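You operate a simulated robot arm through the tools that you are given. There is no shell and no other tool. Be economical: measure what you need, move in short steps, check, and stop when the job is done.

The job below is to be done with a simulated two-armed robot. You get a single attempt, and the scene is never put back.

Task
Take the red tea towel from the stone counter and lay it out flat on the top of the oak linen table.

It is judged by the outcome, as a careful person would: the job done as asked, and still so three seconds after it is handed in. It fails if anything else is knocked over, pushed out of place, dropped, spilled or broken. Flat cloth is picked up by pressing the open fingertips on it (5 to 10 N) and closing them slowly along it; thin cloth reads only 2 to 8 mm in the jaws.

Robot
Two 7-joint arms with three-finger grippers on one trunk, on a base that drives. Base frame: it is fixed to the floor where the robot stands at the start and does not move with it; the origin is under the middle of the robot, x ahead of it, y to its left, z up. Readings come in m, degrees, newtons and seconds.
The left shoulder is at the start at [0.06, 0.154, 0.932], the right one opposite. With the tool pointing down near the work surface each hand reaches from about 0.1 to 0.52 m from the robot's upright axis, wherever it stands, measured 20 degrees to its own side. Places, roughly: top of the oak linen table [-1.7, 0.7, 0.8]. Payload 2.69 kg a hand.
The tool frame of a hand sits at the grasp point between the pads (the TCP): z along the fingers, y along the line on which they close. The tips reach 0.029 m beyond it. The gripper opens to 0.12 m. The gripper's body begins 0.078 m behind the TCP.
Orientation is told as [roll, pitch, yaw] about the base's x, y, z axes, in that order, counted from this pose: with the fingers straight down and closing along the base's y, the tool's x points along the base's -x, its y along +y and its z along -z.

Tools
- The arms move only by the tool apply_moves. It takes "left_commands", "right_commands" or both (then of equal length, played together; a hand with none holds still); each is a list of rows, each an object of numbers (a shift or turn left out is 0, a gripper value left out holds the last): "dx", "dy", "dz": the shift along the tool's x, y, z in m; "wx", "wy", "wz": the turn, a rotation vector about the tool's x, y, z in degrees; "fingers": the closure in counts, from 0 (fully open) to 255 (shut). In form: [{"dx": .., "dy": .., "dz": .., "wx": .., "wy": .., "wz": .., "fingers": ..}, ...]. A call has 1 to 8 rows; each row is the pose to reach, as a shift and turn from the pose commanded when the call began, along the tool's axes at that moment. Each row takes 0.2 s and may step no farther than 0.05 m and 8.6 degrees from the row before; otherwise, or with a gripper value out of range, the whole call is refused. A pose out of reach is approached as far as the arm can. The call stops where the force on the tool passes 40 N (or 10 N more than at its start, if that is more) or the arm is blocked; 0.2 s more then pass. Each finger halts on what it meets, pressing with about 23 N; the grip force reading is that of the motor and also rises with nothing between the fingers. The clock runs only during rows and for 0.2 s after the last one: add rows that repeat a pose to give the fingers time. It gives the time, the measured TCP pose, the force on the tool (base axes), the opening and the grip force at its end, in the units of the frame above (readings bear some noise), with the torque about the TCP (base axes, N m) and any sound that the robot's microphone picked up, and new pictures: "pictures" is both (left out), scene, wrist or none (wrist: the cameras of the hands that moved).
- Cameras (640 x 400 px; columns grow to the right, rows downward): "scene" is now at [0.174, 0.0083, 1.126]; the picture's right is [0.18, -0.98, 0.00], its down [-0.29, -0.06, -0.95] and it looks along [0.94, 0.18, -0.30] (base axes); focal length 214 px, centre (320, 200). "left" rides on the left gripper at [0.063, 0, -0.104] in its tool frame; the picture's right is [0.00, 1.00, 0.00], its down [-0.83, 0.00, -0.56] and it looks along [-0.56, 0.00, 0.83] (tool axes); focal length 275 px, centre (320, 200). "right" rides on the right gripper at [0.063, 0, -0.104] in its tool frame; the picture's right is [0.01, 1.00, 0.00], its down [-0.83, 0.00, -0.56] and it looks along [-0.56, 0.00, 0.83] (tool axes); focal length 275 px, centre (320, 200). There is no depth. A picture from a camera that has moved, and an enlarged one, comes with that camera's place and axes in the base frame and with its lens. The place of the scene camera against the robot may be out by one fixed shift of up to 0.025 m in any direction.
- lift_body(by): slides the trunk up (or, below 0, down) by that many m; the arms and the scene camera ride with it, the base frame stays. It gives what a move gives, with no picture.
- steer(legs): drives the robot by 1 to 6 legs, each [ahead, left, turn to the left] in m, m and degrees, along the robot's own axes; the way and the turn of a leg run together, so that a leg with both is an arc; at most 1.5 m and 180 degrees a leg. The arms and the cameras ride along, it lands a little off, and it stops where it bumps. It gives what a move gives, and a new picture of the scene camera.
- turn_head(pan, tilt): turns the head with the scene camera to pan (to the left, within 80 degrees either way) and tilt (down, from -29 to 69), counted from straight ahead of the robot. It gives what a move gives, and a new picture of the scene camera.
- close_up(camera, box): a new picture of the part [left, top, right, bottom] of that camera's present view, enlarged. The clock stands still meanwhile.
- sign_off(): hands the job in; it is judged then, once.

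Work in short steps. Places have to be worked out from the pictures, the camera data and where the tool is seen: move nearer, look again, correct. Check each grasp and each placing, and mend what went wrong. You have 120 turns and 260 pictures in all, those below and enlarged ones among them. Open the grippers and draw the arms clear of the work before you hand the job in, unless the task says otherwise; then end with one line.

The tools are called after "Emit:" as name(argument=value, ...) on one line, values as JSON. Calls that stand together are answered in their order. apply_moves: Moves the arms, as the interface text tells. Its arguments: {"type":"object","properties":{"left_commands":{"type":"array"},"right_commands":{"type":"array"},"pictures":{"type":"string","enum":["both","scene","wrist","none"]}},"required":[]} The other tools are called the same way: lift_body (by) slides the trunk up or down; steer (legs) drives the base; turn_head (pan, tilt) turns the head that bears the scene camera; close_up (camera, box) takes an enlarged picture of a part of a camera's view; sign_off () hands the job in.

At the start:

```text
time_s: 0.0
left_tcp_pos: [0.3454, 0.2139, 1.0004]
left_tcp_rot: [0.0, -0.1, 0.0]
left_wrist_force: [0.0, 0.6, -0.3]
left_wrist_torque: [-0.01, -0.03, 0.01]
left_finger_gap: 0.1198
left_gripper_force: 0.0
right_tcp_pos: [0.3215, -0.1218, 0.999]
right_tcp_rot: [0.0, -0.1, 0.0]
right_wrist_force: [-0.1, 0.5, -0.5]
right_wrist_torque: [-0.01, 0.02, 0.0]
right_finger_gap: 0.1203
right_gripper_force: 0.0
trunk travel left (down, up): [-0.304, 0.134]
robot x, y, heading: [0.0018, 0.0023, 0.1]
head pan, tilt: [10.6, 17.4]
```

scene: 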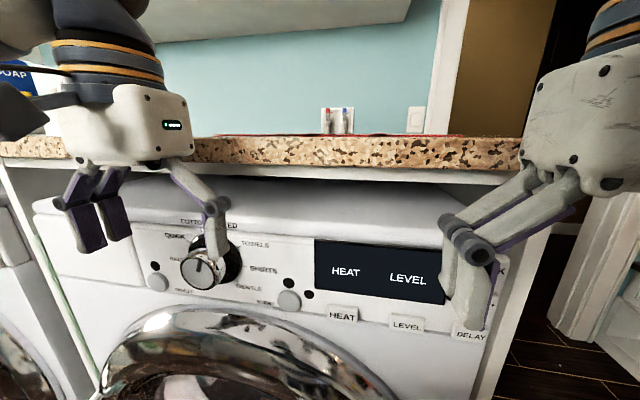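
right: 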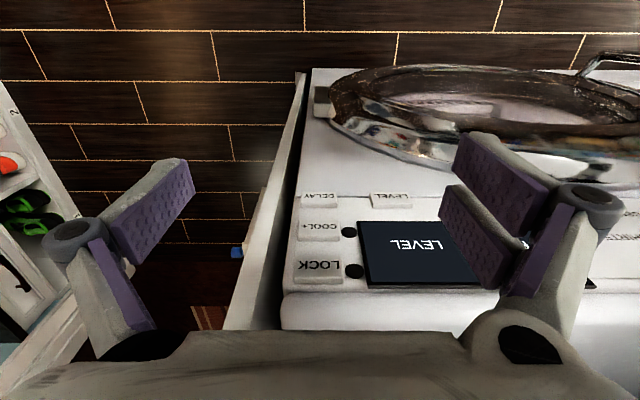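
left: 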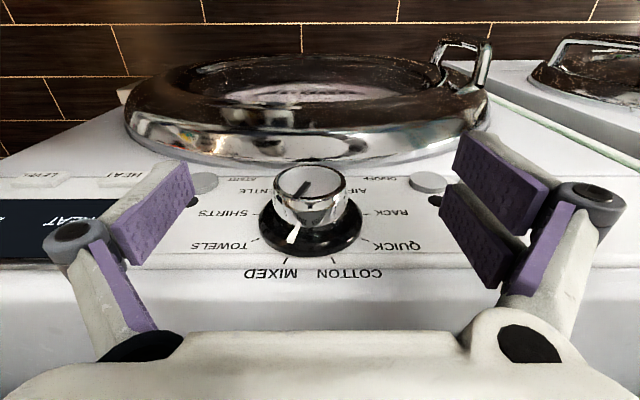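

The counter top is nearly edge-on to the camera, so I'll raise the trunk to see over it.

Emit:
lift_body(by=0.13)

Emit:
turn_head(pan=0, tilt=25)

```text
time_s: 1.6
left_tcp_pos: [0.3479, 0.2135, 1.1297]
left_tcp_rot: [0.0, 0.2, 0.0]
left_wrist_force: [-0.4, 0.0, -0.1]
left_wrist_torque: [0.0, 0.04, -0.01]
left_finger_gap: 0.12
left_gripper_force: 0.1
right_tcp_pos: [0.3211, -0.1205, 1.1294]
right_tcp_rot: [0.0, 0.2, 0.3]
right_wrist_force: [0.5, 0.6, -0.2]
right_wrist_torque: [0.01, -0.03, -0.01]
right_finger_gap: 0.12
right_gripper_force: 0.1
trunk travel left (down, up): [-0.434, 0.004]
robot x, y, heading: [-0.0011, 0.003, 0.1]
head pan, tilt: [10.6, 17.4]
```

```text
time_s: 2.3
left_tcp_pos: [0.3458, 0.2138, 1.13]
left_tcp_rot: [0.0, 0.0, 0.0]
left_wrist_force: [-1.0, -0.6, -0.5]
left_wrist_torque: [-0.06, -0.03, -0.01]
left_finger_gap: 0.12
left_gripper_force: 0.0
right_tcp_pos: [0.3208, -0.1225, 1.1304]
right_tcp_rot: [0.0, -0.2, 0.0]
right_wrist_force: [0.2, -0.3, 0.6]
right_wrist_torque: [0.0, -0.01, -0.02]
right_finger_gap: 0.1198
right_gripper_force: 0.2
trunk travel left (down, up): [-0.434, 0.004]
robot x, y, heading: [-0.0014, 0.0027, 0.0]
head pan, tilt: [0.0, 25.0]
camera scene: at [0.0887, -0.0088, 1.2609], right [0.0, -1.0, 0.0], down [-0.42, 0.0, -0.91], along [0.91, 0.0, -0.42], focal length 214 px, centre (320, 200)
```

scene: 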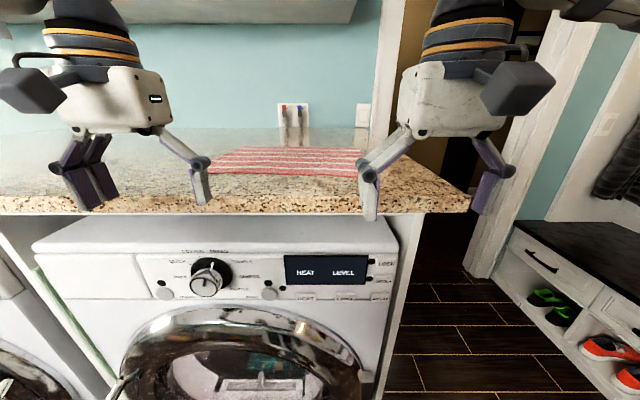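

The red striped towel lies on the counter behind the right part of the washer. I'll zoom in to locate its corners and the counter edge.

Emit:
close_up(camera="scene", box=[180, 110, 500, 310])

Emit:
apply_moves(left_commands=[{"dz": -0.04}, {"dz": -0.08}], right_commands=[{"dz": -0.04}, {"dz": -0.08}], pictures="both")

```text
2.00 times, centred on (340, 210) of scene
camera zoom: at [0.0887, -0.0088, 1.2609], right [0.0, -1.0, 0.0], down [-0.42, 0.0, -0.91], along [0.91, 0.0, -0.42], focal length 429 px, centre (280, 180)
```

zoom: 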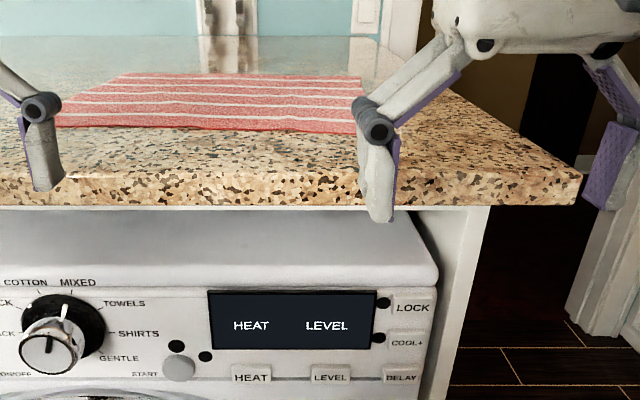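

```text
time_s: 2.9
left_tcp_pos: [0.3459, 0.2135, 1.2097]
left_tcp_rot: [0.0, -0.2, 0.0]
left_wrist_force: [-1.1, -0.9, 0.8]
left_wrist_torque: [-0.02, -0.08, 0.01]
left_finger_gap: 0.1201
left_gripper_force: 0.0
right_tcp_pos: [0.319, -0.1213, 1.2125]
right_tcp_rot: [0.1, -0.3, 0.1]
right_wrist_force: [-0.3, 0.0, -0.3]
right_wrist_torque: [-0.01, -0.06, 0.0]
right_finger_gap: 0.1204
right_gripper_force: 0.0
trunk travel left (down, up): [-0.434, 0.004]
robot x, y, heading: [-0.0018, -0.0014, 0.2]
head pan, tilt: [0.0, 25.0]
camera scene: at [0.0866, -0.0091, 1.2613], right [0.0, -1.0, 0.0], down [-0.42, 0.0, -0.91], along [0.91, 0.0, -0.42], focal length 214 px, centre (320, 200)
camera right: at [0.2547, -0.1224, 1.3168], right [-0.01, 1.0, 0.0], down [0.83, 0.0, 0.56], along [0.56, 0.0, -0.83], focal length 275 px, centre (320, 200)
camera left: at [0.2821, 0.2119, 1.314], right [0.0, 1.0, 0.0], down [0.83, 0.0, 0.56], along [0.56, 0.0, -0.83], focal length 275 px, centre (320, 200)
```

scene: 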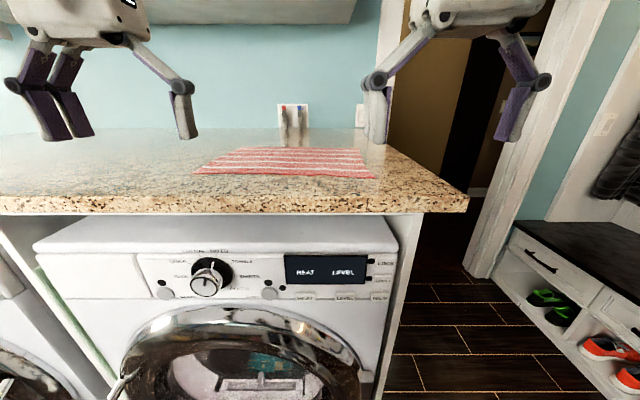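
right: 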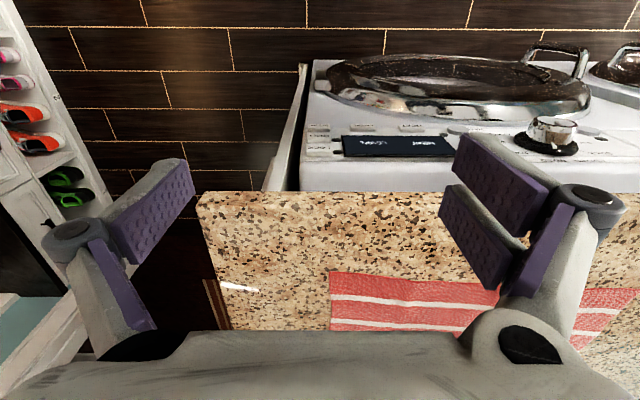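
left: 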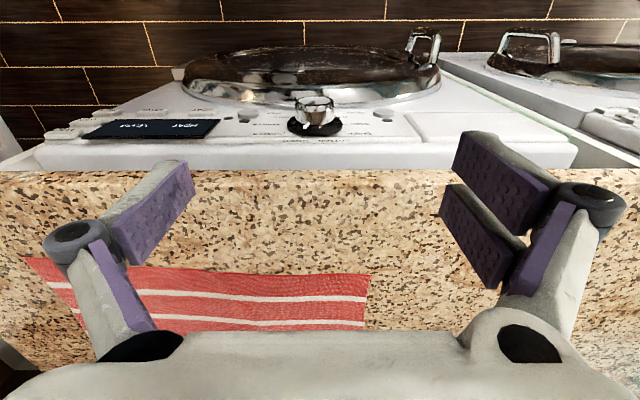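

Triangulating with both wrist cameras: counter top at z≈1.10, towel's near edge from (0.50,-0.11) to (0.53,0.27), far edge at x≈0.78–0.80, counter front at x≈0.40. Before driving closer I'll look left for obstacles (the soap).

Emit:
turn_head(pan=55, tilt=20)

```text
time_s: 4.1
left_tcp_pos: [0.3472, 0.2138, 1.2074]
left_tcp_rot: [0.0, -0.1, 0.0]
left_wrist_force: [-0.1, -0.2, 1.1]
left_wrist_torque: [0.0, 0.01, -0.04]
left_finger_gap: 0.12
left_gripper_force: 0.1
right_tcp_pos: [0.3214, -0.1212, 1.2107]
right_tcp_rot: [0.0, -0.2, 0.0]
right_wrist_force: [1.0, -0.5, 0.5]
right_wrist_torque: [-0.01, -0.02, -0.02]
right_finger_gap: 0.12
right_gripper_force: 0.1
trunk travel left (down, up): [-0.434, 0.004]
robot x, y, heading: [0.007, -0.0032, 0.1]
head pan, tilt: [55.0, 20.0]
camera scene: at [0.0501, 0.0673, 1.2689], right [0.82, -0.57, 0.0], down [-0.2, -0.28, -0.94], along [0.54, 0.77, -0.34], focal length 214 px, centre (320, 200)
```

scene: 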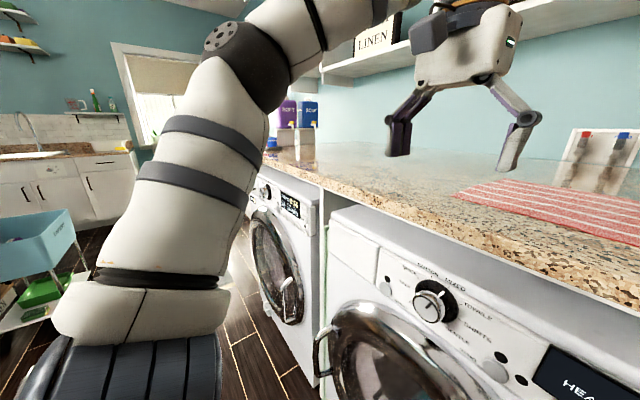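

The soap bottles are well to the left. I'll look down to see the base-to-washer clearance.

Emit:
turn_head(pan=0, tilt=66)

```text
time_s: 5.4
left_tcp_pos: [0.3465, 0.2145, 1.2097]
left_tcp_rot: [0.0, 0.0, -0.1]
left_wrist_force: [-0.2, 0.0, 0.1]
left_wrist_torque: [0.04, 0.01, 0.01]
left_finger_gap: 0.1201
left_gripper_force: 0.1
right_tcp_pos: [0.3211, -0.1202, 1.2107]
right_tcp_rot: [0.0, -0.1, -0.1]
right_wrist_force: [-0.1, -0.4, -0.3]
right_wrist_torque: [0.02, -0.02, 0.0]
right_finger_gap: 0.1199
right_gripper_force: 0.0
trunk travel left (down, up): [-0.434, 0.004]
robot x, y, heading: [-0.0017, 0.0011, 0.1]
head pan, tilt: [0.0, 66.0]
camera scene: at [0.0561, -0.0088, 1.2042], right [0.0, -1.0, 0.0], down [-0.91, 0.0, -0.41], along [0.41, 0.0, -0.91], focal length 214 px, centre (320, 200)
```

scene: 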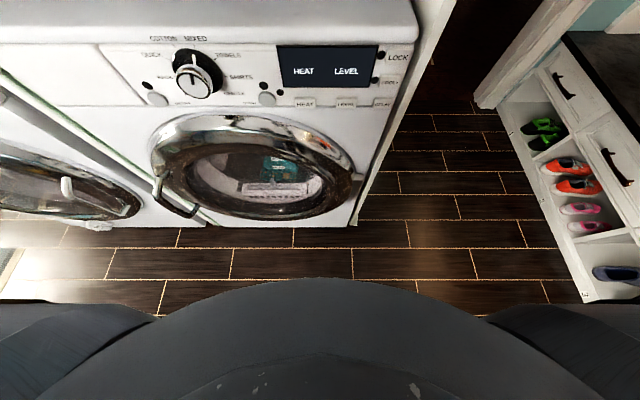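

Base front is around x≈0.15–0.25 and the washer at ≈0.38–0.43, so a 0.08 m advance is safe. I'll also shift left 0.08 to centre on the towel.

Emit:
steer(legs=[[0.04, 0.08, 0], [0.04, 0, 0]])

Emit:
turn_head(pan=0, tilt=35)

Emit:
apply_moves(left_commands=[{"dz": 0.0}], right_commands=[{"dz": 0.0}], pictures="wrist")

```text
time_s: 7.1
left_tcp_pos: [0.4284, 0.2939, 1.2098]
left_tcp_rot: [-0.1, 0.0, -0.1]
left_wrist_force: [-0.2, -0.3, 0.8]
left_wrist_torque: [0.0, 0.03, -0.01]
left_finger_gap: 0.12
left_gripper_force: 0.0
right_tcp_pos: [0.4022, -0.0411, 1.2118]
right_tcp_rot: [0.0, -0.1, 0.0]
right_wrist_force: [1.0, 0.7, -0.6]
right_wrist_torque: [0.0, 0.08, -0.02]
right_finger_gap: 0.12
right_gripper_force: 0.0
trunk travel left (down, up): [-0.434, 0.004]
robot x, y, heading: [0.0839, 0.0803, -0.2]
head pan, tilt: [0.0, 66.0]
camera scene: at [0.1369, 0.0709, 1.2042], right [0.0, -1.0, 0.0], down [-0.91, 0.0, -0.41], along [0.41, 0.0, -0.91], focal length 214 px, centre (320, 200)
```

scene: 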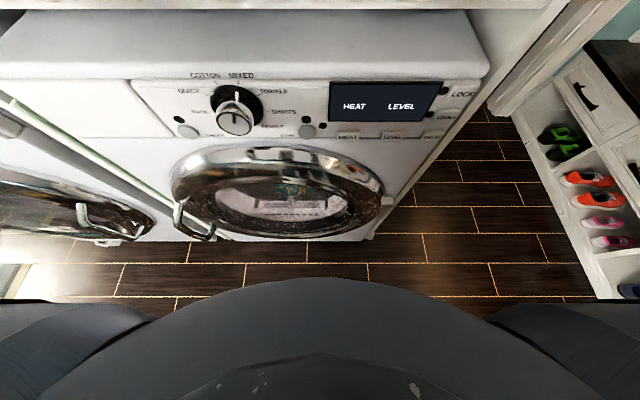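

```text
time_s: 8.1
left_tcp_pos: [0.4279, 0.2929, 1.2084]
left_tcp_rot: [-0.1, 0.0, 0.0]
left_wrist_force: [-0.4, 0.0, 0.5]
left_wrist_torque: [0.02, 0.02, 0.01]
left_finger_gap: 0.1199
left_gripper_force: 0.1
right_tcp_pos: [0.4021, -0.041, 1.2105]
right_tcp_rot: [0.0, -0.2, 0.0]
right_wrist_force: [-0.8, -0.1, -0.5]
right_wrist_torque: [0.03, 0.0, -0.02]
right_finger_gap: 0.1198
right_gripper_force: 0.1
trunk travel left (down, up): [-0.434, 0.004]
robot x, y, heading: [0.0751, 0.081, 0.4]
head pan, tilt: [0.0, 35.0]
camera scene: at [0.165, 0.0707, 1.245], right [0.0, -1.0, 0.0], down [-0.57, 0.0, -0.82], along [0.82, 0.0, -0.57], focal length 214 px, centre (320, 200)
```

scene: 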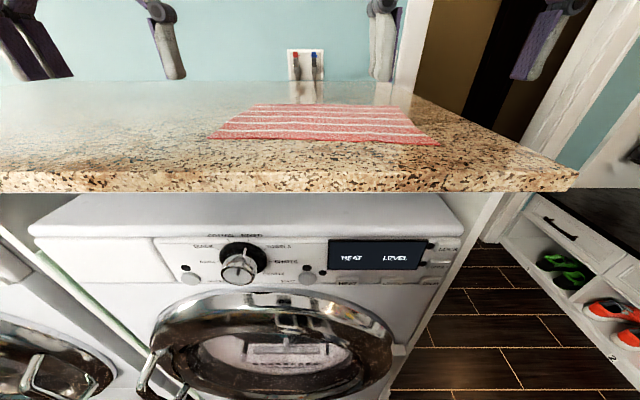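

```text
time_s: 8.5
left_tcp_pos: [0.4298, 0.2928, 1.2092]
left_tcp_rot: [0.1, 0.0, -0.1]
left_wrist_force: [0.2, 0.4, -0.3]
left_wrist_torque: [0.01, -0.03, -0.01]
left_finger_gap: 0.12
left_gripper_force: 0.1
right_tcp_pos: [0.4027, -0.0415, 1.2118]
right_tcp_rot: [0.0, -0.1, 0.0]
right_wrist_force: [-0.1, 0.2, -0.3]
right_wrist_torque: [0.0, -0.02, 0.02]
right_finger_gap: 0.1198
right_gripper_force: 0.1
trunk travel left (down, up): [-0.434, 0.004]
robot x, y, heading: [0.0806, 0.0786, -0.5]
head pan, tilt: [0.0, 35.0]
camera right: at [0.3378, -0.0425, 1.3151], right [0.0, 1.0, 0.0], down [0.83, 0.0, 0.56], along [0.56, 0.0, -0.83], focal length 275 px, centre (320, 200)
camera left: at [0.3652, 0.2914, 1.3123], right [0.0, 1.0, 0.0], down [0.83, 0.0, 0.56], along [0.56, 0.0, -0.83], focal length 275 px, centre (320, 200)
```

right: 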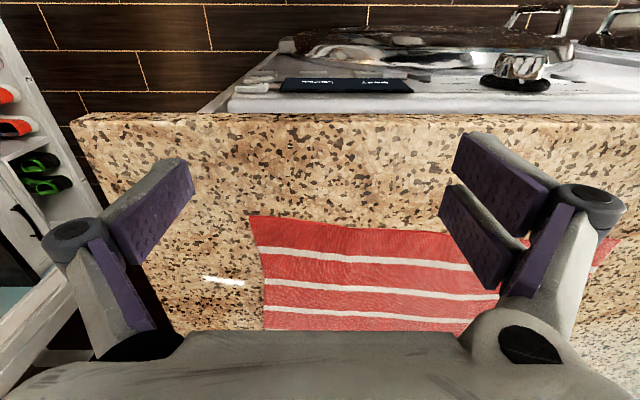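
left: 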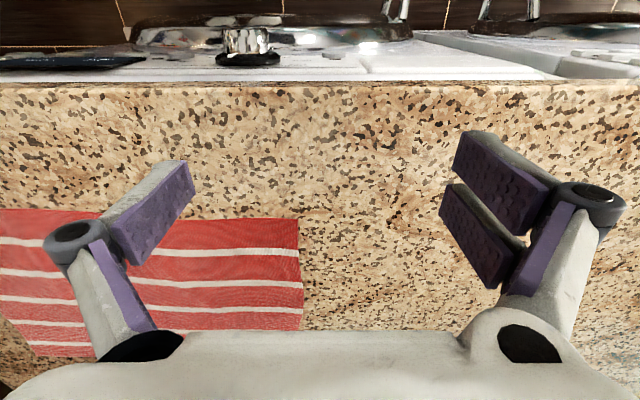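

Corners confirmed: near-right (0.499,-0.110), near-left (0.530,0.270), z≈1.10. I'll move both hands above points ~1.3 cm inside the near edge by each corner, with jaws partly closed to ~4 cm.

Emit:
apply_moves(left_commands=[{"dx": -0.037, "dy": -0.017, "fingers": 60}, {"dx": -0.074, "dy": -0.034, "dz": 0.015, "fingers": 120}, {"dx": -0.111, "dy": -0.051, "dz": 0.03, "fingers": 170}, {"dx": -0.111, "dy": -0.051, "dz": 0.049, "fingers": 170}], right_commands=[{"dx": -0.037, "dy": -0.014, "fingers": 60}, {"dx": -0.074, "dy": -0.028, "dz": 0.015, "fingers": 120}, {"dx": -0.111, "dy": -0.0425, "dz": 0.03, "fingers": 170}, {"dx": -0.111, "dy": -0.0425, "dz": 0.051, "fingers": 170}], pictures="both")

```text
time_s: 9.5
left_tcp_pos: [0.5405, 0.2423, 1.1605]
left_tcp_rot: [-0.1, -0.1, -0.1]
left_wrist_force: [0.8, -0.1, 1.0]
left_wrist_torque: [0.0, -0.01, 0.02]
left_finger_gap: 0.0399
left_gripper_force: 0.1
left hand out of reach, approached as far as the arm can: row 3
right_tcp_pos: [0.5076, -0.0877, 1.1592]
right_tcp_rot: [0.0, -0.1, 0.0]
right_wrist_force: [0.0, 0.9, -1.1]
right_wrist_torque: [0.03, -0.01, 0.01]
right_finger_gap: 0.0399
right_gripper_force: 0.2
trunk travel left (down, up): [-0.434, 0.004]
robot x, y, heading: [0.0804, 0.0795, 0.3]
head pan, tilt: [0.0, 35.0]
camera scene: at [0.1649, 0.071, 1.2451], right [0.0, -1.0, 0.0], down [-0.57, 0.0, -0.82], along [0.82, 0.0, -0.57], focal length 214 px, centre (320, 200)
camera right: at [0.4442, -0.0886, 1.2638], right [0.0, 1.0, 0.0], down [0.83, 0.0, 0.56], along [0.56, 0.0, -0.83], focal length 275 px, centre (320, 200)
camera left: at [0.4776, 0.2403, 1.2643], right [0.0, 1.0, 0.0], down [0.83, 0.0, 0.56], along [0.56, 0.0, -0.83], focal length 275 px, centre (320, 200)
```

scene: 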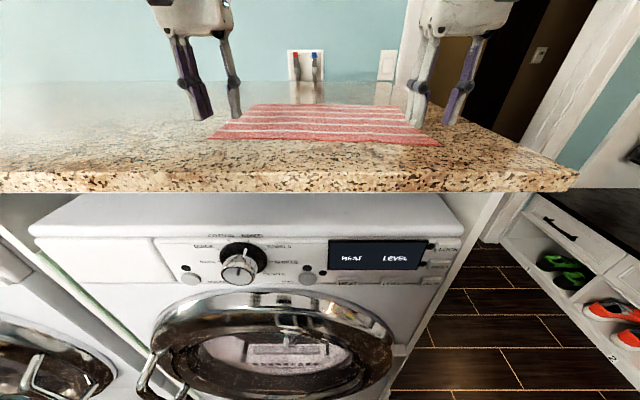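
right: 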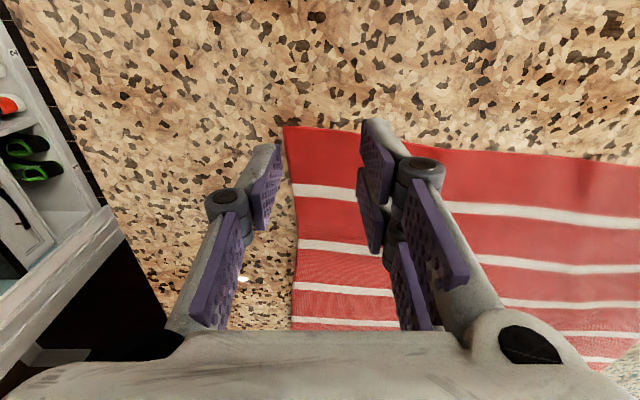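
left: 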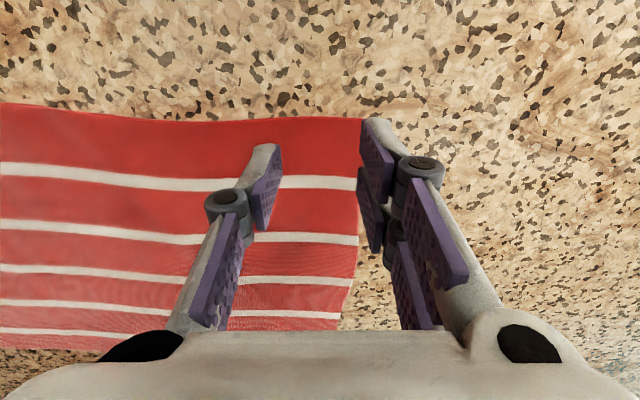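

The outer fingers are right at the towel's side edges, so I shift both inward and slightly ahead, then descend to just above the cloth.

Emit:
apply_moves(left_commands=[{"dx": -0.004, "dy": -0.012}, {"dx": -0.004, "dy": -0.012, "dz": 0.012}, {"dx": -0.004, "dy": -0.012, "dz": 0.022}], right_commands=[{"dx": -0.008, "dy": 0.015}, {"dx": -0.008, "dy": 0.015, "dz": 0.012}, {"dx": -0.008, "dy": 0.015, "dz": 0.021}], pictures="wrist")

```text
time_s: 10.3
left_tcp_pos: [0.5442, 0.2306, 1.1388]
left_tcp_rot: [0.0, 0.0, -0.1]
left_wrist_force: [1.0, 0.9, -0.1]
left_wrist_torque: [0.02, 0.01, 0.02]
left_finger_gap: 0.0401
left_gripper_force: 0.0
right_tcp_pos: [0.5186, -0.0708, 1.1376]
right_tcp_rot: [0.1, -0.1, 0.0]
right_wrist_force: [0.0, -0.5, -0.2]
right_wrist_torque: [-0.04, 0.02, -0.01]
right_finger_gap: 0.0399
right_gripper_force: 0.1
trunk travel left (down, up): [-0.434, 0.004]
robot x, y, heading: [0.0814, 0.076, 0.2]
head pan, tilt: [0.0, 35.0]
camera right: at [0.4552, -0.0719, 1.2427], right [0.0, 1.0, 0.0], down [0.83, 0.0, 0.56], along [0.56, 0.0, -0.83], focal length 275 px, centre (320, 200)
camera left: at [0.4812, 0.2286, 1.2425], right [0.0, 1.0, 0.0], down [0.83, 0.0, 0.56], along [0.56, 0.0, -0.83], focal length 275 px, centre (320, 200)
```

right: 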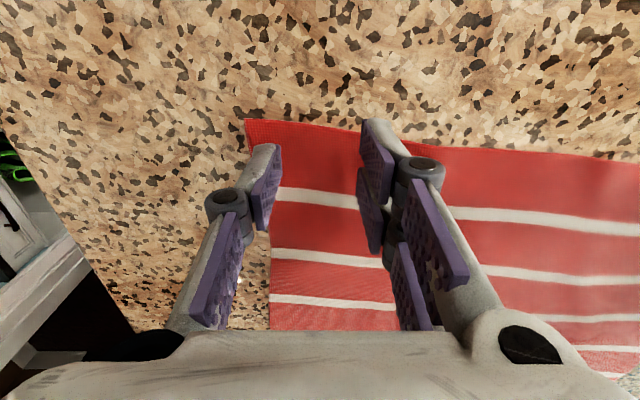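
left: 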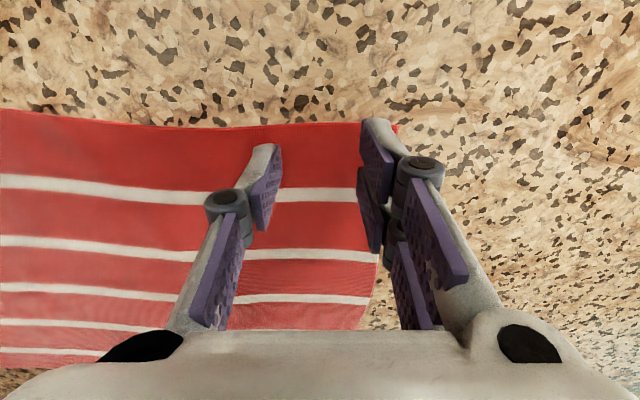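

Fingertips are over the cloth on both sides. Now descend in small steps until a light press.

Emit:
apply_moves(left_commands=[{"dz": 0.003}, {"dz": 0.006}, {"dz": 0.008}], right_commands=[{"dz": 0.003}, {"dz": 0.006}, {"dz": 0.008}], pictures="none")

```text
time_s: 11.1
left_tcp_pos: [0.5437, 0.2305, 1.1298]
left_tcp_rot: [0.0, 0.0, 0.0]
left_wrist_force: [0.0, -0.7, -0.2]
left_wrist_torque: [0.02, 0.01, 0.02]
left_finger_gap: 0.0402
left_gripper_force: 0.0
right_tcp_pos: [0.5211, -0.0684, 1.1309]
right_tcp_rot: [0.1, -0.1, 0.1]
right_wrist_force: [0.9, -0.4, -0.5]
right_wrist_torque: [-0.01, -0.01, 0.0]
right_finger_gap: 0.0401
right_gripper_force: 0.0
trunk travel left (down, up): [-0.434, 0.004]
robot x, y, heading: [0.0813, 0.0824, -0.1]
head pan, tilt: [0.0, 35.0]
```

No contact yet; continue down in 2 mm steps.

Emit:
apply_moves(left_commands=[{"dz": 0.002}, {"dz": 0.003}], right_commands=[{"dz": 0.002}, {"dz": 0.003}], pictures="none")

```text
time_s: 11.7
left_tcp_pos: [0.5425, 0.2316, 1.1296]
left_tcp_rot: [-0.1, -0.4, 0.0]
left_wrist_force: [2.8, -1.5, 16.3]
left_wrist_torque: [0.01, -0.04, 0.0]
left_finger_gap: 0.0404
left_gripper_force: 0.1
right_tcp_pos: [0.52, -0.0694, 1.1301]
right_tcp_rot: [0.1, -0.5, 0.0]
right_wrist_force: [2.1, 1.1, 8.5]
right_wrist_torque: [0.03, 0.01, -0.03]
right_finger_gap: 0.0403
right_gripper_force: 0.3
trunk travel left (down, up): [-0.434, 0.004]
robot x, y, heading: [0.0829, 0.0795, 0.1]
head pan, tilt: [0.0, 35.0]
```

Contact: right 8.5 N, left 16 N. I ease the left up ~0.8 mm and close slowly along the cloth.

Emit:
apply_moves(left_commands=[{"dz": -0.0008, "fingers": 170}, {"dz": -0.0008, "fingers": 182}, {"dz": -0.0008, "fingers": 194}, {"dz": -0.0008, "fingers": 206}, {"dz": -0.0008, "fingers": 218}, {"dz": -0.0008, "fingers": 230}, {"dz": -0.0008, "fingers": 243}, {"dz": -0.0008, "fingers": 255}], right_commands=[{"dz": 0, "fingers": 170}, {"dz": 0, "fingers": 182}, {"dz": 0, "fingers": 194}, {"dz": 0, "fingers": 206}, {"dz": 0, "fingers": 218}, {"dz": 0, "fingers": 230}, {"dz": 0, "fingers": 243}, {"dz": 0, "fingers": 255}], pictures="wrist")

```text
time_s: 13.5
left_tcp_pos: [0.5425, 0.2299, 1.1266]
left_tcp_rot: [0.0, -0.1, 0.0]
left_wrist_force: [-0.6, -5.9, 12.6]
left_wrist_torque: [-0.2, 0.1, 0.01]
left_finger_gap: 0.0018
left_gripper_force: 23.4
right_tcp_pos: [0.5188, -0.0684, 1.127]
right_tcp_rot: [0.2, -0.2, 0.2]
right_wrist_force: [-0.3, 8.5, 13.3]
right_wrist_torque: [0.22, 0.02, -0.03]
right_finger_gap: 0.0027
right_gripper_force: 22.8
trunk travel left (down, up): [-0.434, 0.004]
robot x, y, heading: [0.0782, 0.0807, -0.2]
head pan, tilt: [0.0, 35.0]
camera right: at [0.4552, -0.0701, 1.2321], right [-0.01, 1.0, 0.0], down [0.83, 0.0, 0.56], along [0.56, 0.0, -0.83], focal length 275 px, centre (320, 200)
camera left: at [0.4785, 0.2294, 1.2319], right [0.01, 1.0, 0.0], down [0.83, 0.0, 0.56], along [0.56, 0.0, -0.83], focal length 275 px, centre (320, 200)
```

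right: 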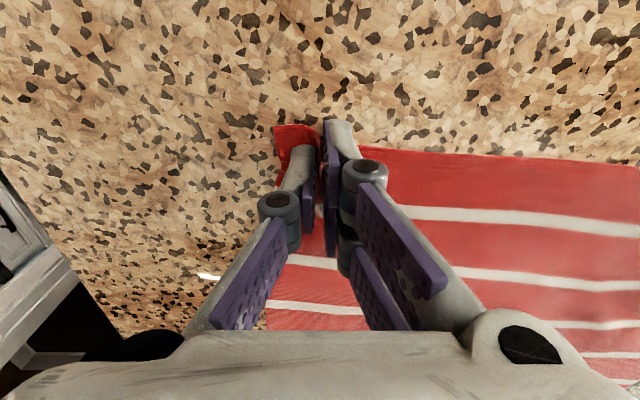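
left: 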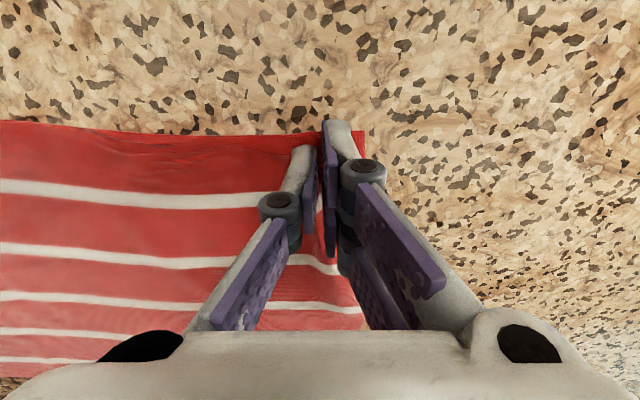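

Both jaws hold cloth (1.8 and 2.7 mm). Lift gently and check.

Emit:
apply_moves(left_commands=[{"dz": -0.015}, {"dz": -0.03}, {"dz": -0.05}, {"dz": -0.07}], right_commands=[{"dz": -0.015}, {"dz": -0.03}, {"dz": -0.05}, {"dz": -0.07}], pictures="both")

```text
time_s: 14.5
left_tcp_pos: [0.544, 0.2312, 1.1585]
left_tcp_rot: [0.1, 0.0, 0.0]
left_wrist_force: [-0.9, -4.6, 0.5]
left_wrist_torque: [-0.11, 0.02, -0.01]
left_finger_gap: 0.0018
left_gripper_force: 23.1
left hand out of reach, approached as far as the arm can: row 3, 4
right_tcp_pos: [0.5199, -0.0671, 1.1895]
right_tcp_rot: [0.3, -0.2, 0.1]
right_wrist_force: [0.2, 4.6, -0.4]
right_wrist_torque: [0.12, -0.03, 0.04]
right_finger_gap: 0.0027
right_gripper_force: 23.2
right hand out of reach, approached as far as the arm can: row 4
trunk travel left (down, up): [-0.434, 0.004]
robot x, y, heading: [0.0832, 0.0779, -0.0]
head pan, tilt: [0.0, 35.0]
camera scene: at [0.1648, 0.0703, 1.245], right [0.0, -1.0, 0.0], down [-0.57, 0.0, -0.82], along [0.82, 0.0, -0.57], focal length 214 px, centre (320, 200)
camera right: at [0.4569, -0.068, 1.2943], right [-0.01, 1.0, 0.0], down [0.83, 0.0, 0.56], along [0.56, 0.01, -0.83], focal length 275 px, centre (320, 200)
camera left: at [0.4815, 0.2293, 1.2623], right [0.01, 1.0, 0.0], down [0.83, 0.0, 0.56], along [0.56, 0.0, -0.83], focal length 275 px, centre (320, 200)
```

scene: 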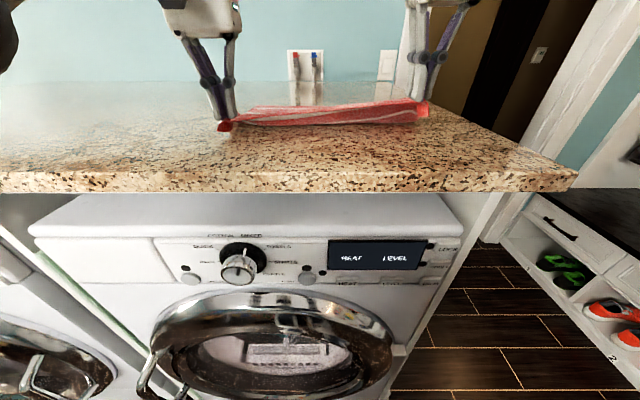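
right: 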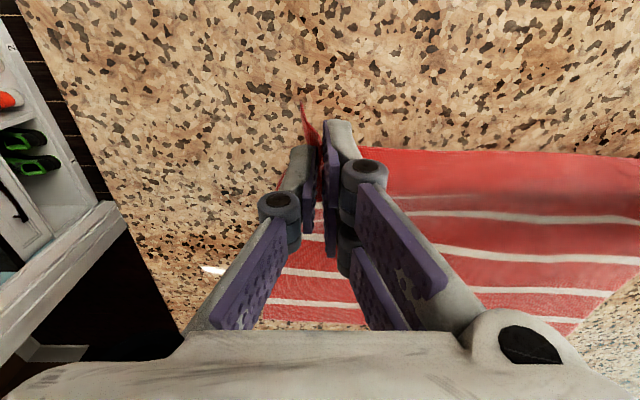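
left: 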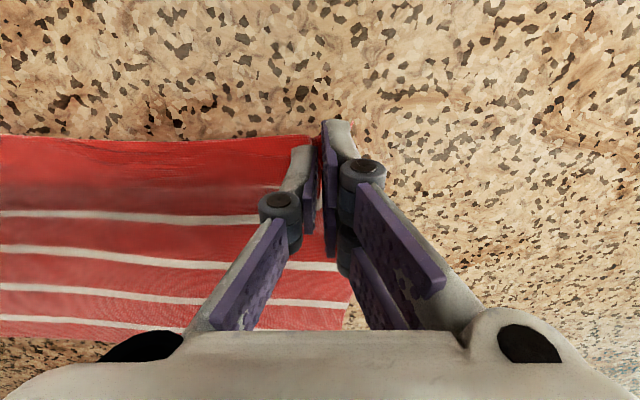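

The towel is held well at both corners, with some tension between the hands. I draw the hands toward the robot, slightly inward to relax it, since higher is only reachable closer in.

Emit:
apply_moves(left_commands=[{"dx": 0.02, "dy": -0.002}, {"dx": 0.04, "dy": -0.003}, {"dx": 0.06, "dy": -0.003}], right_commands=[{"dx": 0.02, "dy": 0.001}, {"dx": 0.04, "dy": 0.002}, {"dx": 0.06, "dy": 0.002}], pictures="none")

```text
time_s: 15.3
left_tcp_pos: [0.4854, 0.2284, 1.1588]
left_tcp_rot: [-0.1, 0.0, 0.0]
left_wrist_force: [-0.4, -0.9, 0.4]
left_wrist_torque: [-0.03, 0.0, 0.03]
left_finger_gap: 0.0017
left_gripper_force: 23.3
right_tcp_pos: [0.4619, -0.0653, 1.1859]
right_tcp_rot: [0.0, 0.0, -0.1]
right_wrist_force: [0.5, 1.4, -0.6]
right_wrist_torque: [0.0, -0.02, -0.02]
right_finger_gap: 0.0027
right_gripper_force: 24.3
trunk travel left (down, up): [-0.434, 0.004]
robot x, y, heading: [0.0786, 0.0773, -0.1]
head pan, tilt: [0.0, 35.0]
```

Tension is relaxed. Bring both to z≈1.21 and equal x≈0.40.

Emit:
apply_moves(left_commands=[{"dx": 0.03, "dz": -0.017}, {"dx": 0.055, "dz": -0.034}, {"dx": 0.08, "dz": -0.052}], right_commands=[{"dx": 0.02, "dz": -0.008}, {"dx": 0.04, "dz": -0.016}, {"dx": 0.06, "dz": -0.025}], pictures="scene")

```text
time_s: 16.1
left_tcp_pos: [0.4036, 0.2288, 1.2098]
left_tcp_rot: [0.0, -0.1, 0.0]
left_wrist_force: [0.0, -0.7, 0.4]
left_wrist_torque: [-0.05, -0.04, 0.01]
left_finger_gap: 0.0018
left_gripper_force: 22.5
right_tcp_pos: [0.4008, -0.0655, 1.2131]
right_tcp_rot: [0.0, -0.2, 0.0]
right_wrist_force: [-0.2, 0.5, -0.6]
right_wrist_torque: [0.02, -0.06, -0.02]
right_finger_gap: 0.0027
right_gripper_force: 23.3
trunk travel left (down, up): [-0.434, 0.004]
robot x, y, heading: [0.0813, 0.0807, 0.3]
head pan, tilt: [0.0, 35.0]
camera scene: at [0.1633, 0.0706, 1.2453], right [0.0, -1.0, 0.0], down [-0.57, 0.0, -0.82], along [0.82, 0.0, -0.57], focal length 214 px, centre (320, 200)
```

scene: 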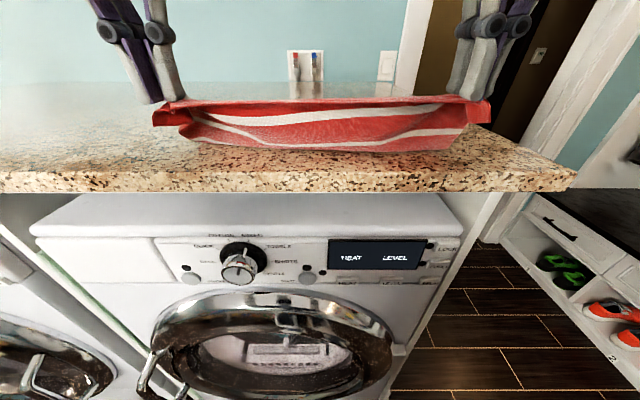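

The towel is coming up well. Back off 0.3 m so it hangs free.

Emit:
steer(legs=[[-0.3, 0, 0]])

Emit:
turn_head(pan=80, tilt=25)

Emit:
turn_head(pan=-80, tilt=25)

```text
time_s: 18.1
left_tcp_pos: [0.1069, 0.228, 1.209]
left_tcp_rot: [0.0, -0.1, -0.2]
left_wrist_force: [-0.7, -0.8, -0.4]
left_wrist_torque: [0.03, -0.02, 0.02]
left_finger_gap: 0.0016
left_gripper_force: 22.6
right_tcp_pos: [0.1024, -0.0651, 1.213]
right_tcp_rot: [0.0, 0.0, -0.2]
right_wrist_force: [0.3, 0.8, -0.7]
right_wrist_torque: [-0.03, 0.0, 0.0]
right_finger_gap: 0.0025
right_gripper_force: 23.6
trunk travel left (down, up): [-0.434, 0.004]
robot x, y, heading: [-0.2164, 0.0795, 0.1]
head pan, tilt: [0.0, 35.0]
camera scene: at [-0.1348, 0.071, 1.245], right [0.0, -1.0, 0.0], down [-0.57, 0.0, -0.82], along [0.82, 0.0, -0.57], focal length 214 px, centre (320, 200)
```

scene: 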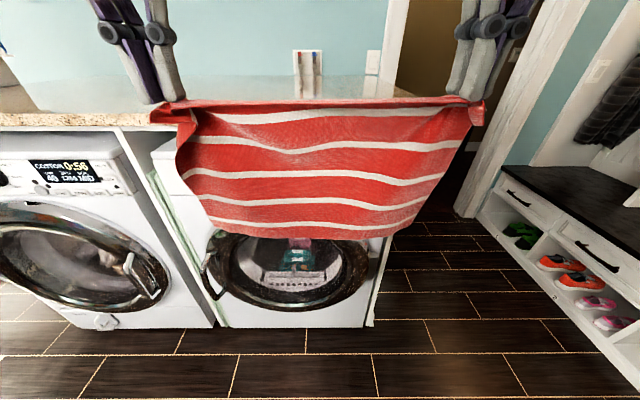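

```text
time_s: 19.7
left_tcp_pos: [0.1088, 0.229, 1.2085]
left_tcp_rot: [0.0, -0.1, -0.2]
left_wrist_force: [-0.5, -1.5, 0.0]
left_wrist_torque: [0.02, 0.01, -0.02]
left_finger_gap: 0.002
left_gripper_force: 23.9
right_tcp_pos: [0.1024, -0.066, 1.2129]
right_tcp_rot: [0.0, -0.1, -0.2]
right_wrist_force: [-0.6, 1.2, -1.4]
right_wrist_torque: [0.0, 0.01, 0.04]
right_finger_gap: 0.0027
right_gripper_force: 24.2
trunk travel left (down, up): [-0.434, 0.004]
robot x, y, heading: [-0.2212, 0.0824, -0.3]
head pan, tilt: [80.0, 25.0]
camera scene: at [-0.2061, 0.1621, 1.2608], right [0.98, -0.18, 0.0], down [-0.08, -0.42, -0.91], along [0.16, 0.89, -0.42], focal length 214 px, centre (320, 200)
```

scene: 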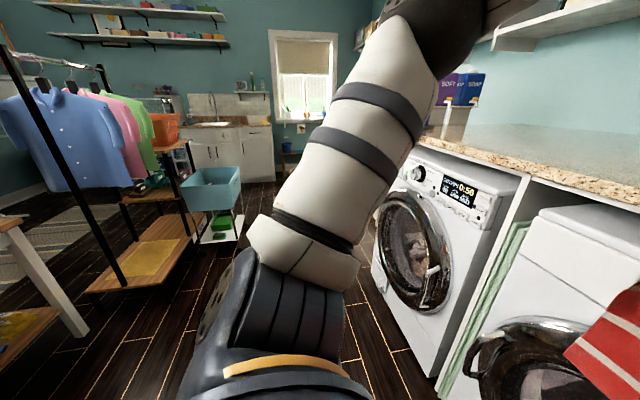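

```text
time_s: 22.1
left_tcp_pos: [0.108, 0.2275, 1.2083]
left_tcp_rot: [0.0, 0.0, -0.3]
left_wrist_force: [-0.4, -2.2, 1.1]
left_wrist_torque: [-0.06, 0.02, 0.03]
left_finger_gap: 0.0015
left_gripper_force: 23.9
right_tcp_pos: [0.103, -0.064, 1.2121]
right_tcp_rot: [0.0, -0.1, -0.2]
right_wrist_force: [-0.4, -0.6, 0.0]
right_wrist_torque: [-0.05, -0.02, -0.02]
right_finger_gap: 0.0021
right_gripper_force: 22.1
trunk travel left (down, up): [-0.434, 0.004]
robot x, y, heading: [-0.2195, 0.0791, -0.1]
head pan, tilt: [-80.0, 25.0]
camera scene: at [-0.2069, -0.0194, 1.2608], right [-0.99, -0.17, 0.0], down [-0.07, 0.42, -0.91], along [0.15, -0.89, -0.42], focal length 214 px, centre (320, 200)
```

scene: 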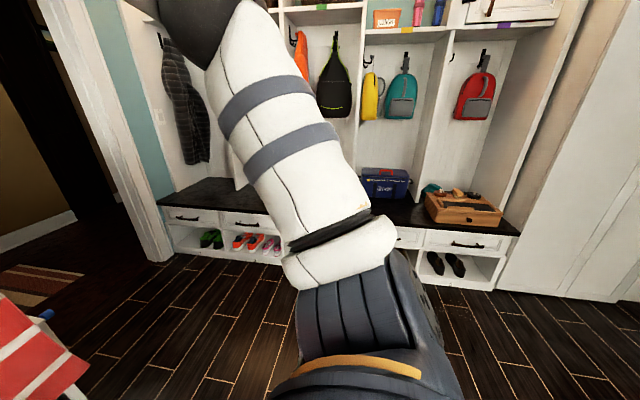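

The towel hangs free, nicely spread. The table is behind-left; I turn to the right (open side) and look at it.

Emit:
turn_head(pan=0, tilt=25)

Emit:
steer(legs=[[0, 0, -90], [0, 0, -90]])

```text
time_s: 23.7
left_tcp_pos: [0.1086, 0.2279, 1.2087]
left_tcp_rot: [0.0, 0.1, -0.2]
left_wrist_force: [0.7, 0.3, -0.2]
left_wrist_torque: [0.0, 0.03, 0.01]
left_finger_gap: 0.0
left_gripper_force: 23.1
right_tcp_pos: [0.101, -0.0653, 1.2122]
right_tcp_rot: [-0.1, -0.1, -0.2]
right_wrist_force: [0.1, 0.3, 0.1]
right_wrist_torque: [-0.01, 0.01, -0.01]
right_finger_gap: 0.0023
right_gripper_force: 22.4
trunk travel left (down, up): [-0.434, 0.004]
robot x, y, heading: [-0.2188, 0.0793, -0.4]
head pan, tilt: [0.0, 25.0]
camera scene: at [-0.1304, 0.071, 1.2608], right [-0.01, -1.0, 0.0], down [-0.42, 0.0, -0.91], along [0.91, 0.0, -0.42], focal length 214 px, centre (320, 200)
```

scene: 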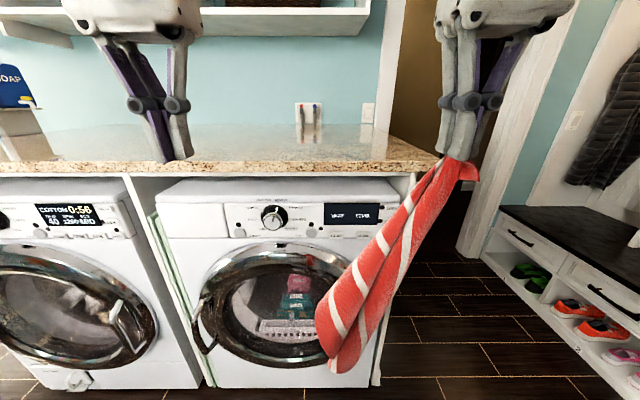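

```text
time_s: 31.7
left_tcp_pos: [-0.5421, -0.0746, 1.2098]
left_tcp_rot: [0.0, -0.1, -179.0]
left_wrist_force: [-0.5, -0.2, 0.7]
left_wrist_torque: [0.0, -0.01, 0.02]
left_finger_gap: 0.0
left_gripper_force: 23.2
right_tcp_pos: [-0.544, 0.2188, 1.2127]
right_tcp_rot: [0.0, -0.1, -179.0]
right_wrist_force: [0.3, 1.0, -0.2]
right_wrist_torque: [0.01, 0.01, 0.05]
right_finger_gap: 0.0022
right_gripper_force: 23.3
trunk travel left (down, up): [-0.434, 0.004]
robot x, y, heading: [-0.2196, 0.079, -179.0]
head pan, tilt: [0.0, 25.0]
camera scene: at [-0.3284, 0.0697, 1.2608], right [-0.02, 1.0, 0.0], down [0.42, 0.01, -0.91], along [-0.91, -0.02, -0.42], focal length 214 px, centre (320, 200)
```

scene: 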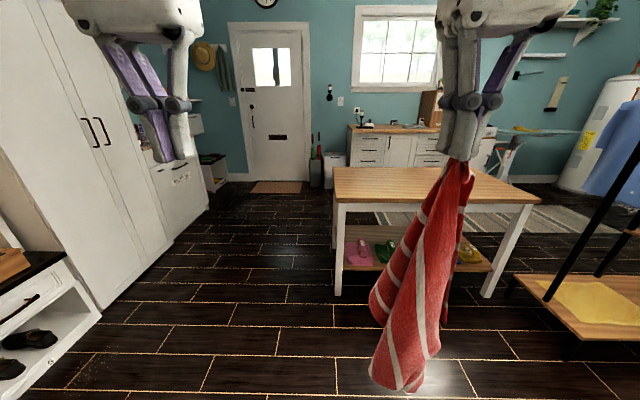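

The left corner slipped out while turning; the towel now hangs from the right hand only. Let me look closely at how it hangs.

Emit:
close_up(camera="scene", box=[300, 140, 560, 400])

```text
1.54 times, centred on (430, 270) of scene
camera zoom: at [-0.3284, 0.0697, 1.2608], right [-0.02, 1.0, 0.0], down [0.42, 0.01, -0.91], along [-0.91, -0.02, -0.42], focal length 330 px, centre (151, 92)
```

zoom: 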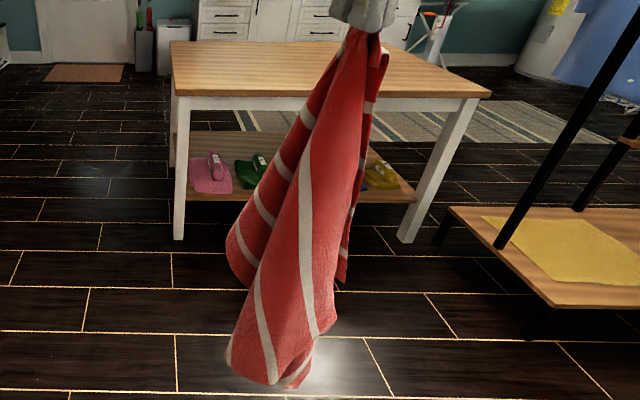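

Only the right hand holds it now. The oak table is clear, spanning roughly x −1.25…−1.85, y 0.15…1.1. I'll drive up close to it, lay the towel down there, and regrasp and spread it on the table.

Emit:
steer(legs=[[0, -0.52, -1], [0.5, 0, 0]])

Emit:
turn_head(pan=0, tilt=45)

```text
time_s: 38.7
left_tcp_pos: [-1.0498, 0.443, 1.2082]
left_tcp_rot: [-0.1, 0.0, -179.6]
left_wrist_force: [0.5, -0.2, -0.6]
left_wrist_torque: [0.01, -0.01, -0.03]
left_finger_gap: 0.0
left_gripper_force: 23.1
right_tcp_pos: [-1.0456, 0.7361, 1.212]
right_tcp_rot: [0.0, 0.0, -179.6]
right_wrist_force: [-1.0, -0.3, 0.4]
right_wrist_torque: [0.02, -0.01, 0.02]
right_finger_gap: 0.0026
right_gripper_force: 22.8
trunk travel left (down, up): [-0.434, 0.004]
robot x, y, heading: [-0.7253, 0.5948, -179.8]
head pan, tilt: [0.0, 25.0]
camera scene: at [-0.8319, 0.5836, 1.2608], right [-0.01, 1.0, 0.0], down [0.42, 0.0, -0.91], along [-0.91, -0.01, -0.42], focal length 214 px, centre (320, 200)
```

scene: 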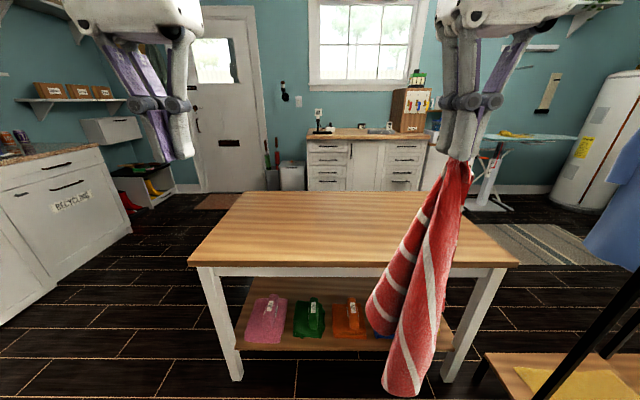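

```text
time_s: 39.5
left_tcp_pos: [-1.0473, 0.4418, 1.2085]
left_tcp_rot: [-0.1, 0.0, -179.7]
left_wrist_force: [0.1, -0.6, -0.2]
left_wrist_torque: [-0.01, -0.02, 0.01]
left_finger_gap: 0.0
left_gripper_force: 22.6
right_tcp_pos: [-1.0443, 0.7363, 1.2127]
right_tcp_rot: [-0.1, -0.1, -179.7]
right_wrist_force: [-0.4, 0.6, 0.2]
right_wrist_torque: [0.0, -0.01, 0.02]
right_finger_gap: 0.0024
right_gripper_force: 23.0
trunk travel left (down, up): [-0.434, 0.004]
robot x, y, heading: [-0.7211, 0.5908, -179.6]
head pan, tilt: [0.0, 45.0]
camera scene: at [-0.8208, 0.5836, 1.2303], right [-0.01, 1.0, 0.0], down [0.71, 0.0, -0.71], along [-0.71, 0.0, -0.71], focal length 214 px, centre (320, 200)
```

scene: 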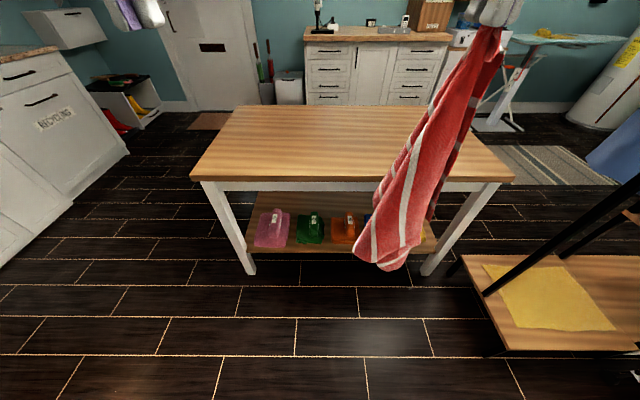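

Table top estimated x −1.33…−1.87, y 0.18…1.16. The towel's tail hangs slightly below table level, so I raise the right hand first (and open the left), then drive in.

Emit:
apply_moves(left_commands=[{"fingers": 200}, {"fingers": 150}, {"fingers": 130}], right_commands=[{"dz": -0.03, "dx": 0.01}, {"dz": -0.06, "dx": 0.02}, {"dz": -0.09, "dx": 0.03}], pictures="none")

Emit:
steer(legs=[[0, -0.08, -0.3], [0.3, 0, 0]])

```text
time_s: 40.3
left_tcp_pos: [-1.0485, 0.4409, 1.2077]
left_tcp_rot: [-0.1, 0.1, -179.6]
left_wrist_force: [-1.0, 0.6, -1.1]
left_wrist_torque: [0.03, 0.05, 0.0]
left_finger_gap: 0.0588
left_gripper_force: 0.0
right_tcp_pos: [-1.0319, 0.7359, 1.2566]
right_tcp_rot: [0.1, -0.2, -179.6]
right_wrist_force: [0.4, -0.1, -0.4]
right_wrist_torque: [0.01, 0.01, 0.05]
right_finger_gap: 0.0023
right_gripper_force: 22.8
right hand out of reach, approached as far as the arm can: row 2, 3
trunk travel left (down, up): [-0.434, 0.004]
robot x, y, heading: [-0.7204, 0.5929, -179.9]
head pan, tilt: [0.0, 45.0]
```

```text
time_s: 43.2
left_tcp_pos: [-1.348, 0.5249, 1.2086]
left_tcp_rot: [-0.1, 0.0, 179.9]
left_wrist_force: [0.3, -0.4, 0.1]
left_wrist_torque: [0.0, -0.04, 0.01]
left_finger_gap: 0.0587
left_gripper_force: 0.0
right_tcp_pos: [-1.3292, 0.8201, 1.2564]
right_tcp_rot: [0.1, -0.2, 179.8]
right_wrist_force: [0.1, 0.3, -0.1]
right_wrist_torque: [0.01, -0.03, 0.03]
right_finger_gap: 0.0024
right_gripper_force: 23.1
trunk travel left (down, up): [-0.434, 0.004]
robot x, y, heading: [-1.0194, 0.6728, 179.8]
head pan, tilt: [0.0, 45.0]
camera scene: at [-1.1196, 0.6653, 1.2303], right [0.0, 1.0, 0.0], down [0.71, 0.0, -0.71], along [-0.71, 0.0, -0.71], focal length 214 px, centre (320, 200)
```

scene: 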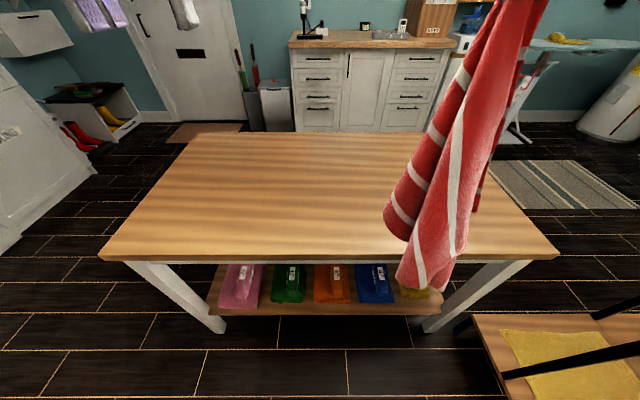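

Table edge at x≈−1.37, y 0.17…1.17. I move 0.1 m closer, then bring the right hand outward so the towel's tail will first touch on the right of the table.

Emit:
steer(legs=[[0.1, 0, 0.2]])

Emit:
apply_moves(right_commands=[{"dx": -0.02, "dy": -0.03, "dz": 0.03}, {"dx": -0.04, "dy": -0.06, "dz": 0.06}, {"dx": -0.06, "dy": -0.09, "dz": 0.09}, {"dx": -0.08, "dy": -0.12, "dz": 0.12}], pictures="scene")

```text
time_s: 44.4
left_tcp_pos: [-1.4463, 0.5249, 1.2089]
left_tcp_rot: [0.0, 0.0, -180.0]
left_wrist_force: [-0.2, 0.9, 0.2]
left_wrist_torque: [-0.01, -0.03, 0.01]
left_finger_gap: 0.059
left_gripper_force: 0.1
right_tcp_pos: [-1.4286, 0.8177, 1.2568]
right_tcp_rot: [0.1, -0.2, -179.9]
right_wrist_force: [0.9, -0.3, -0.6]
right_wrist_torque: [0.0, -0.06, 0.03]
right_finger_gap: 0.0026
right_gripper_force: 23.5
trunk travel left (down, up): [-0.434, 0.004]
robot x, y, heading: [-1.1235, 0.6739, -180.1]
head pan, tilt: [0.0, 45.0]
camera scene: at [-1.2192, 0.665, 1.2303], right [0.0, 1.0, 0.0], down [0.71, 0.0, -0.71], along [-0.71, 0.0, -0.71], focal length 214 px, centre (320, 200)
```

scene: 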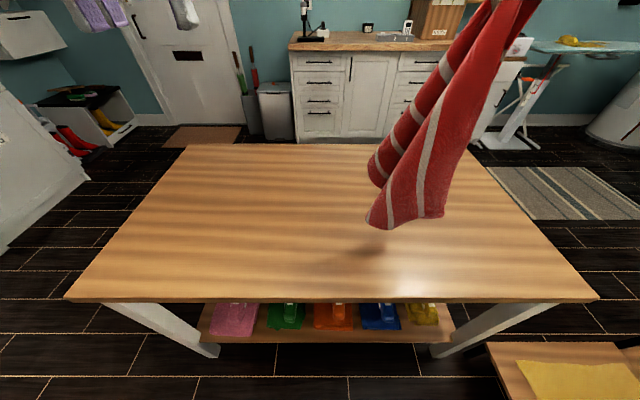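

```text
time_s: 45.4
left_tcp_pos: [-1.448, 0.5251, 1.2079]
left_tcp_rot: [0.0, 0.0, -179.9]
left_wrist_force: [-1.2, -0.3, -0.5]
left_wrist_torque: [0.0, 0.02, 0.04]
left_finger_gap: 0.0586
left_gripper_force: 0.0
right_tcp_pos: [-1.5105, 0.9349, 1.132]
right_tcp_rot: [0.1, -0.2, -179.9]
right_wrist_force: [-0.3, 0.5, -1.6]
right_wrist_torque: [-0.01, -0.03, 0.01]
right_finger_gap: 0.0024
right_gripper_force: 22.8
trunk travel left (down, up): [-0.434, 0.004]
robot x, y, heading: [-1.1229, 0.675, -179.5]
head pan, tilt: [0.0, 45.0]
camera scene: at [-1.2196, 0.6655, 1.2301], right [0.0, 1.0, 0.0], down [0.71, 0.0, -0.71], along [-0.71, 0.0, -0.71], focal length 214 px, centre (320, 200)
```

scene: 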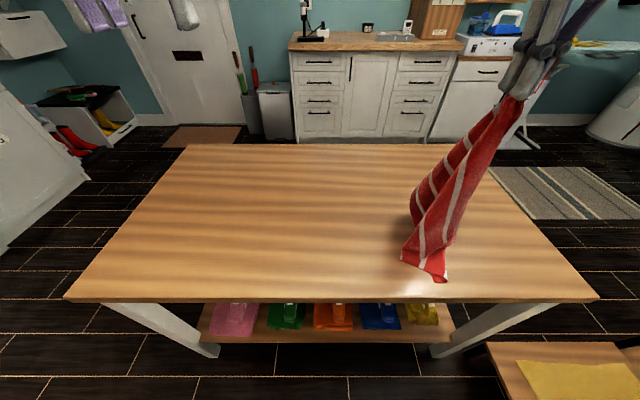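

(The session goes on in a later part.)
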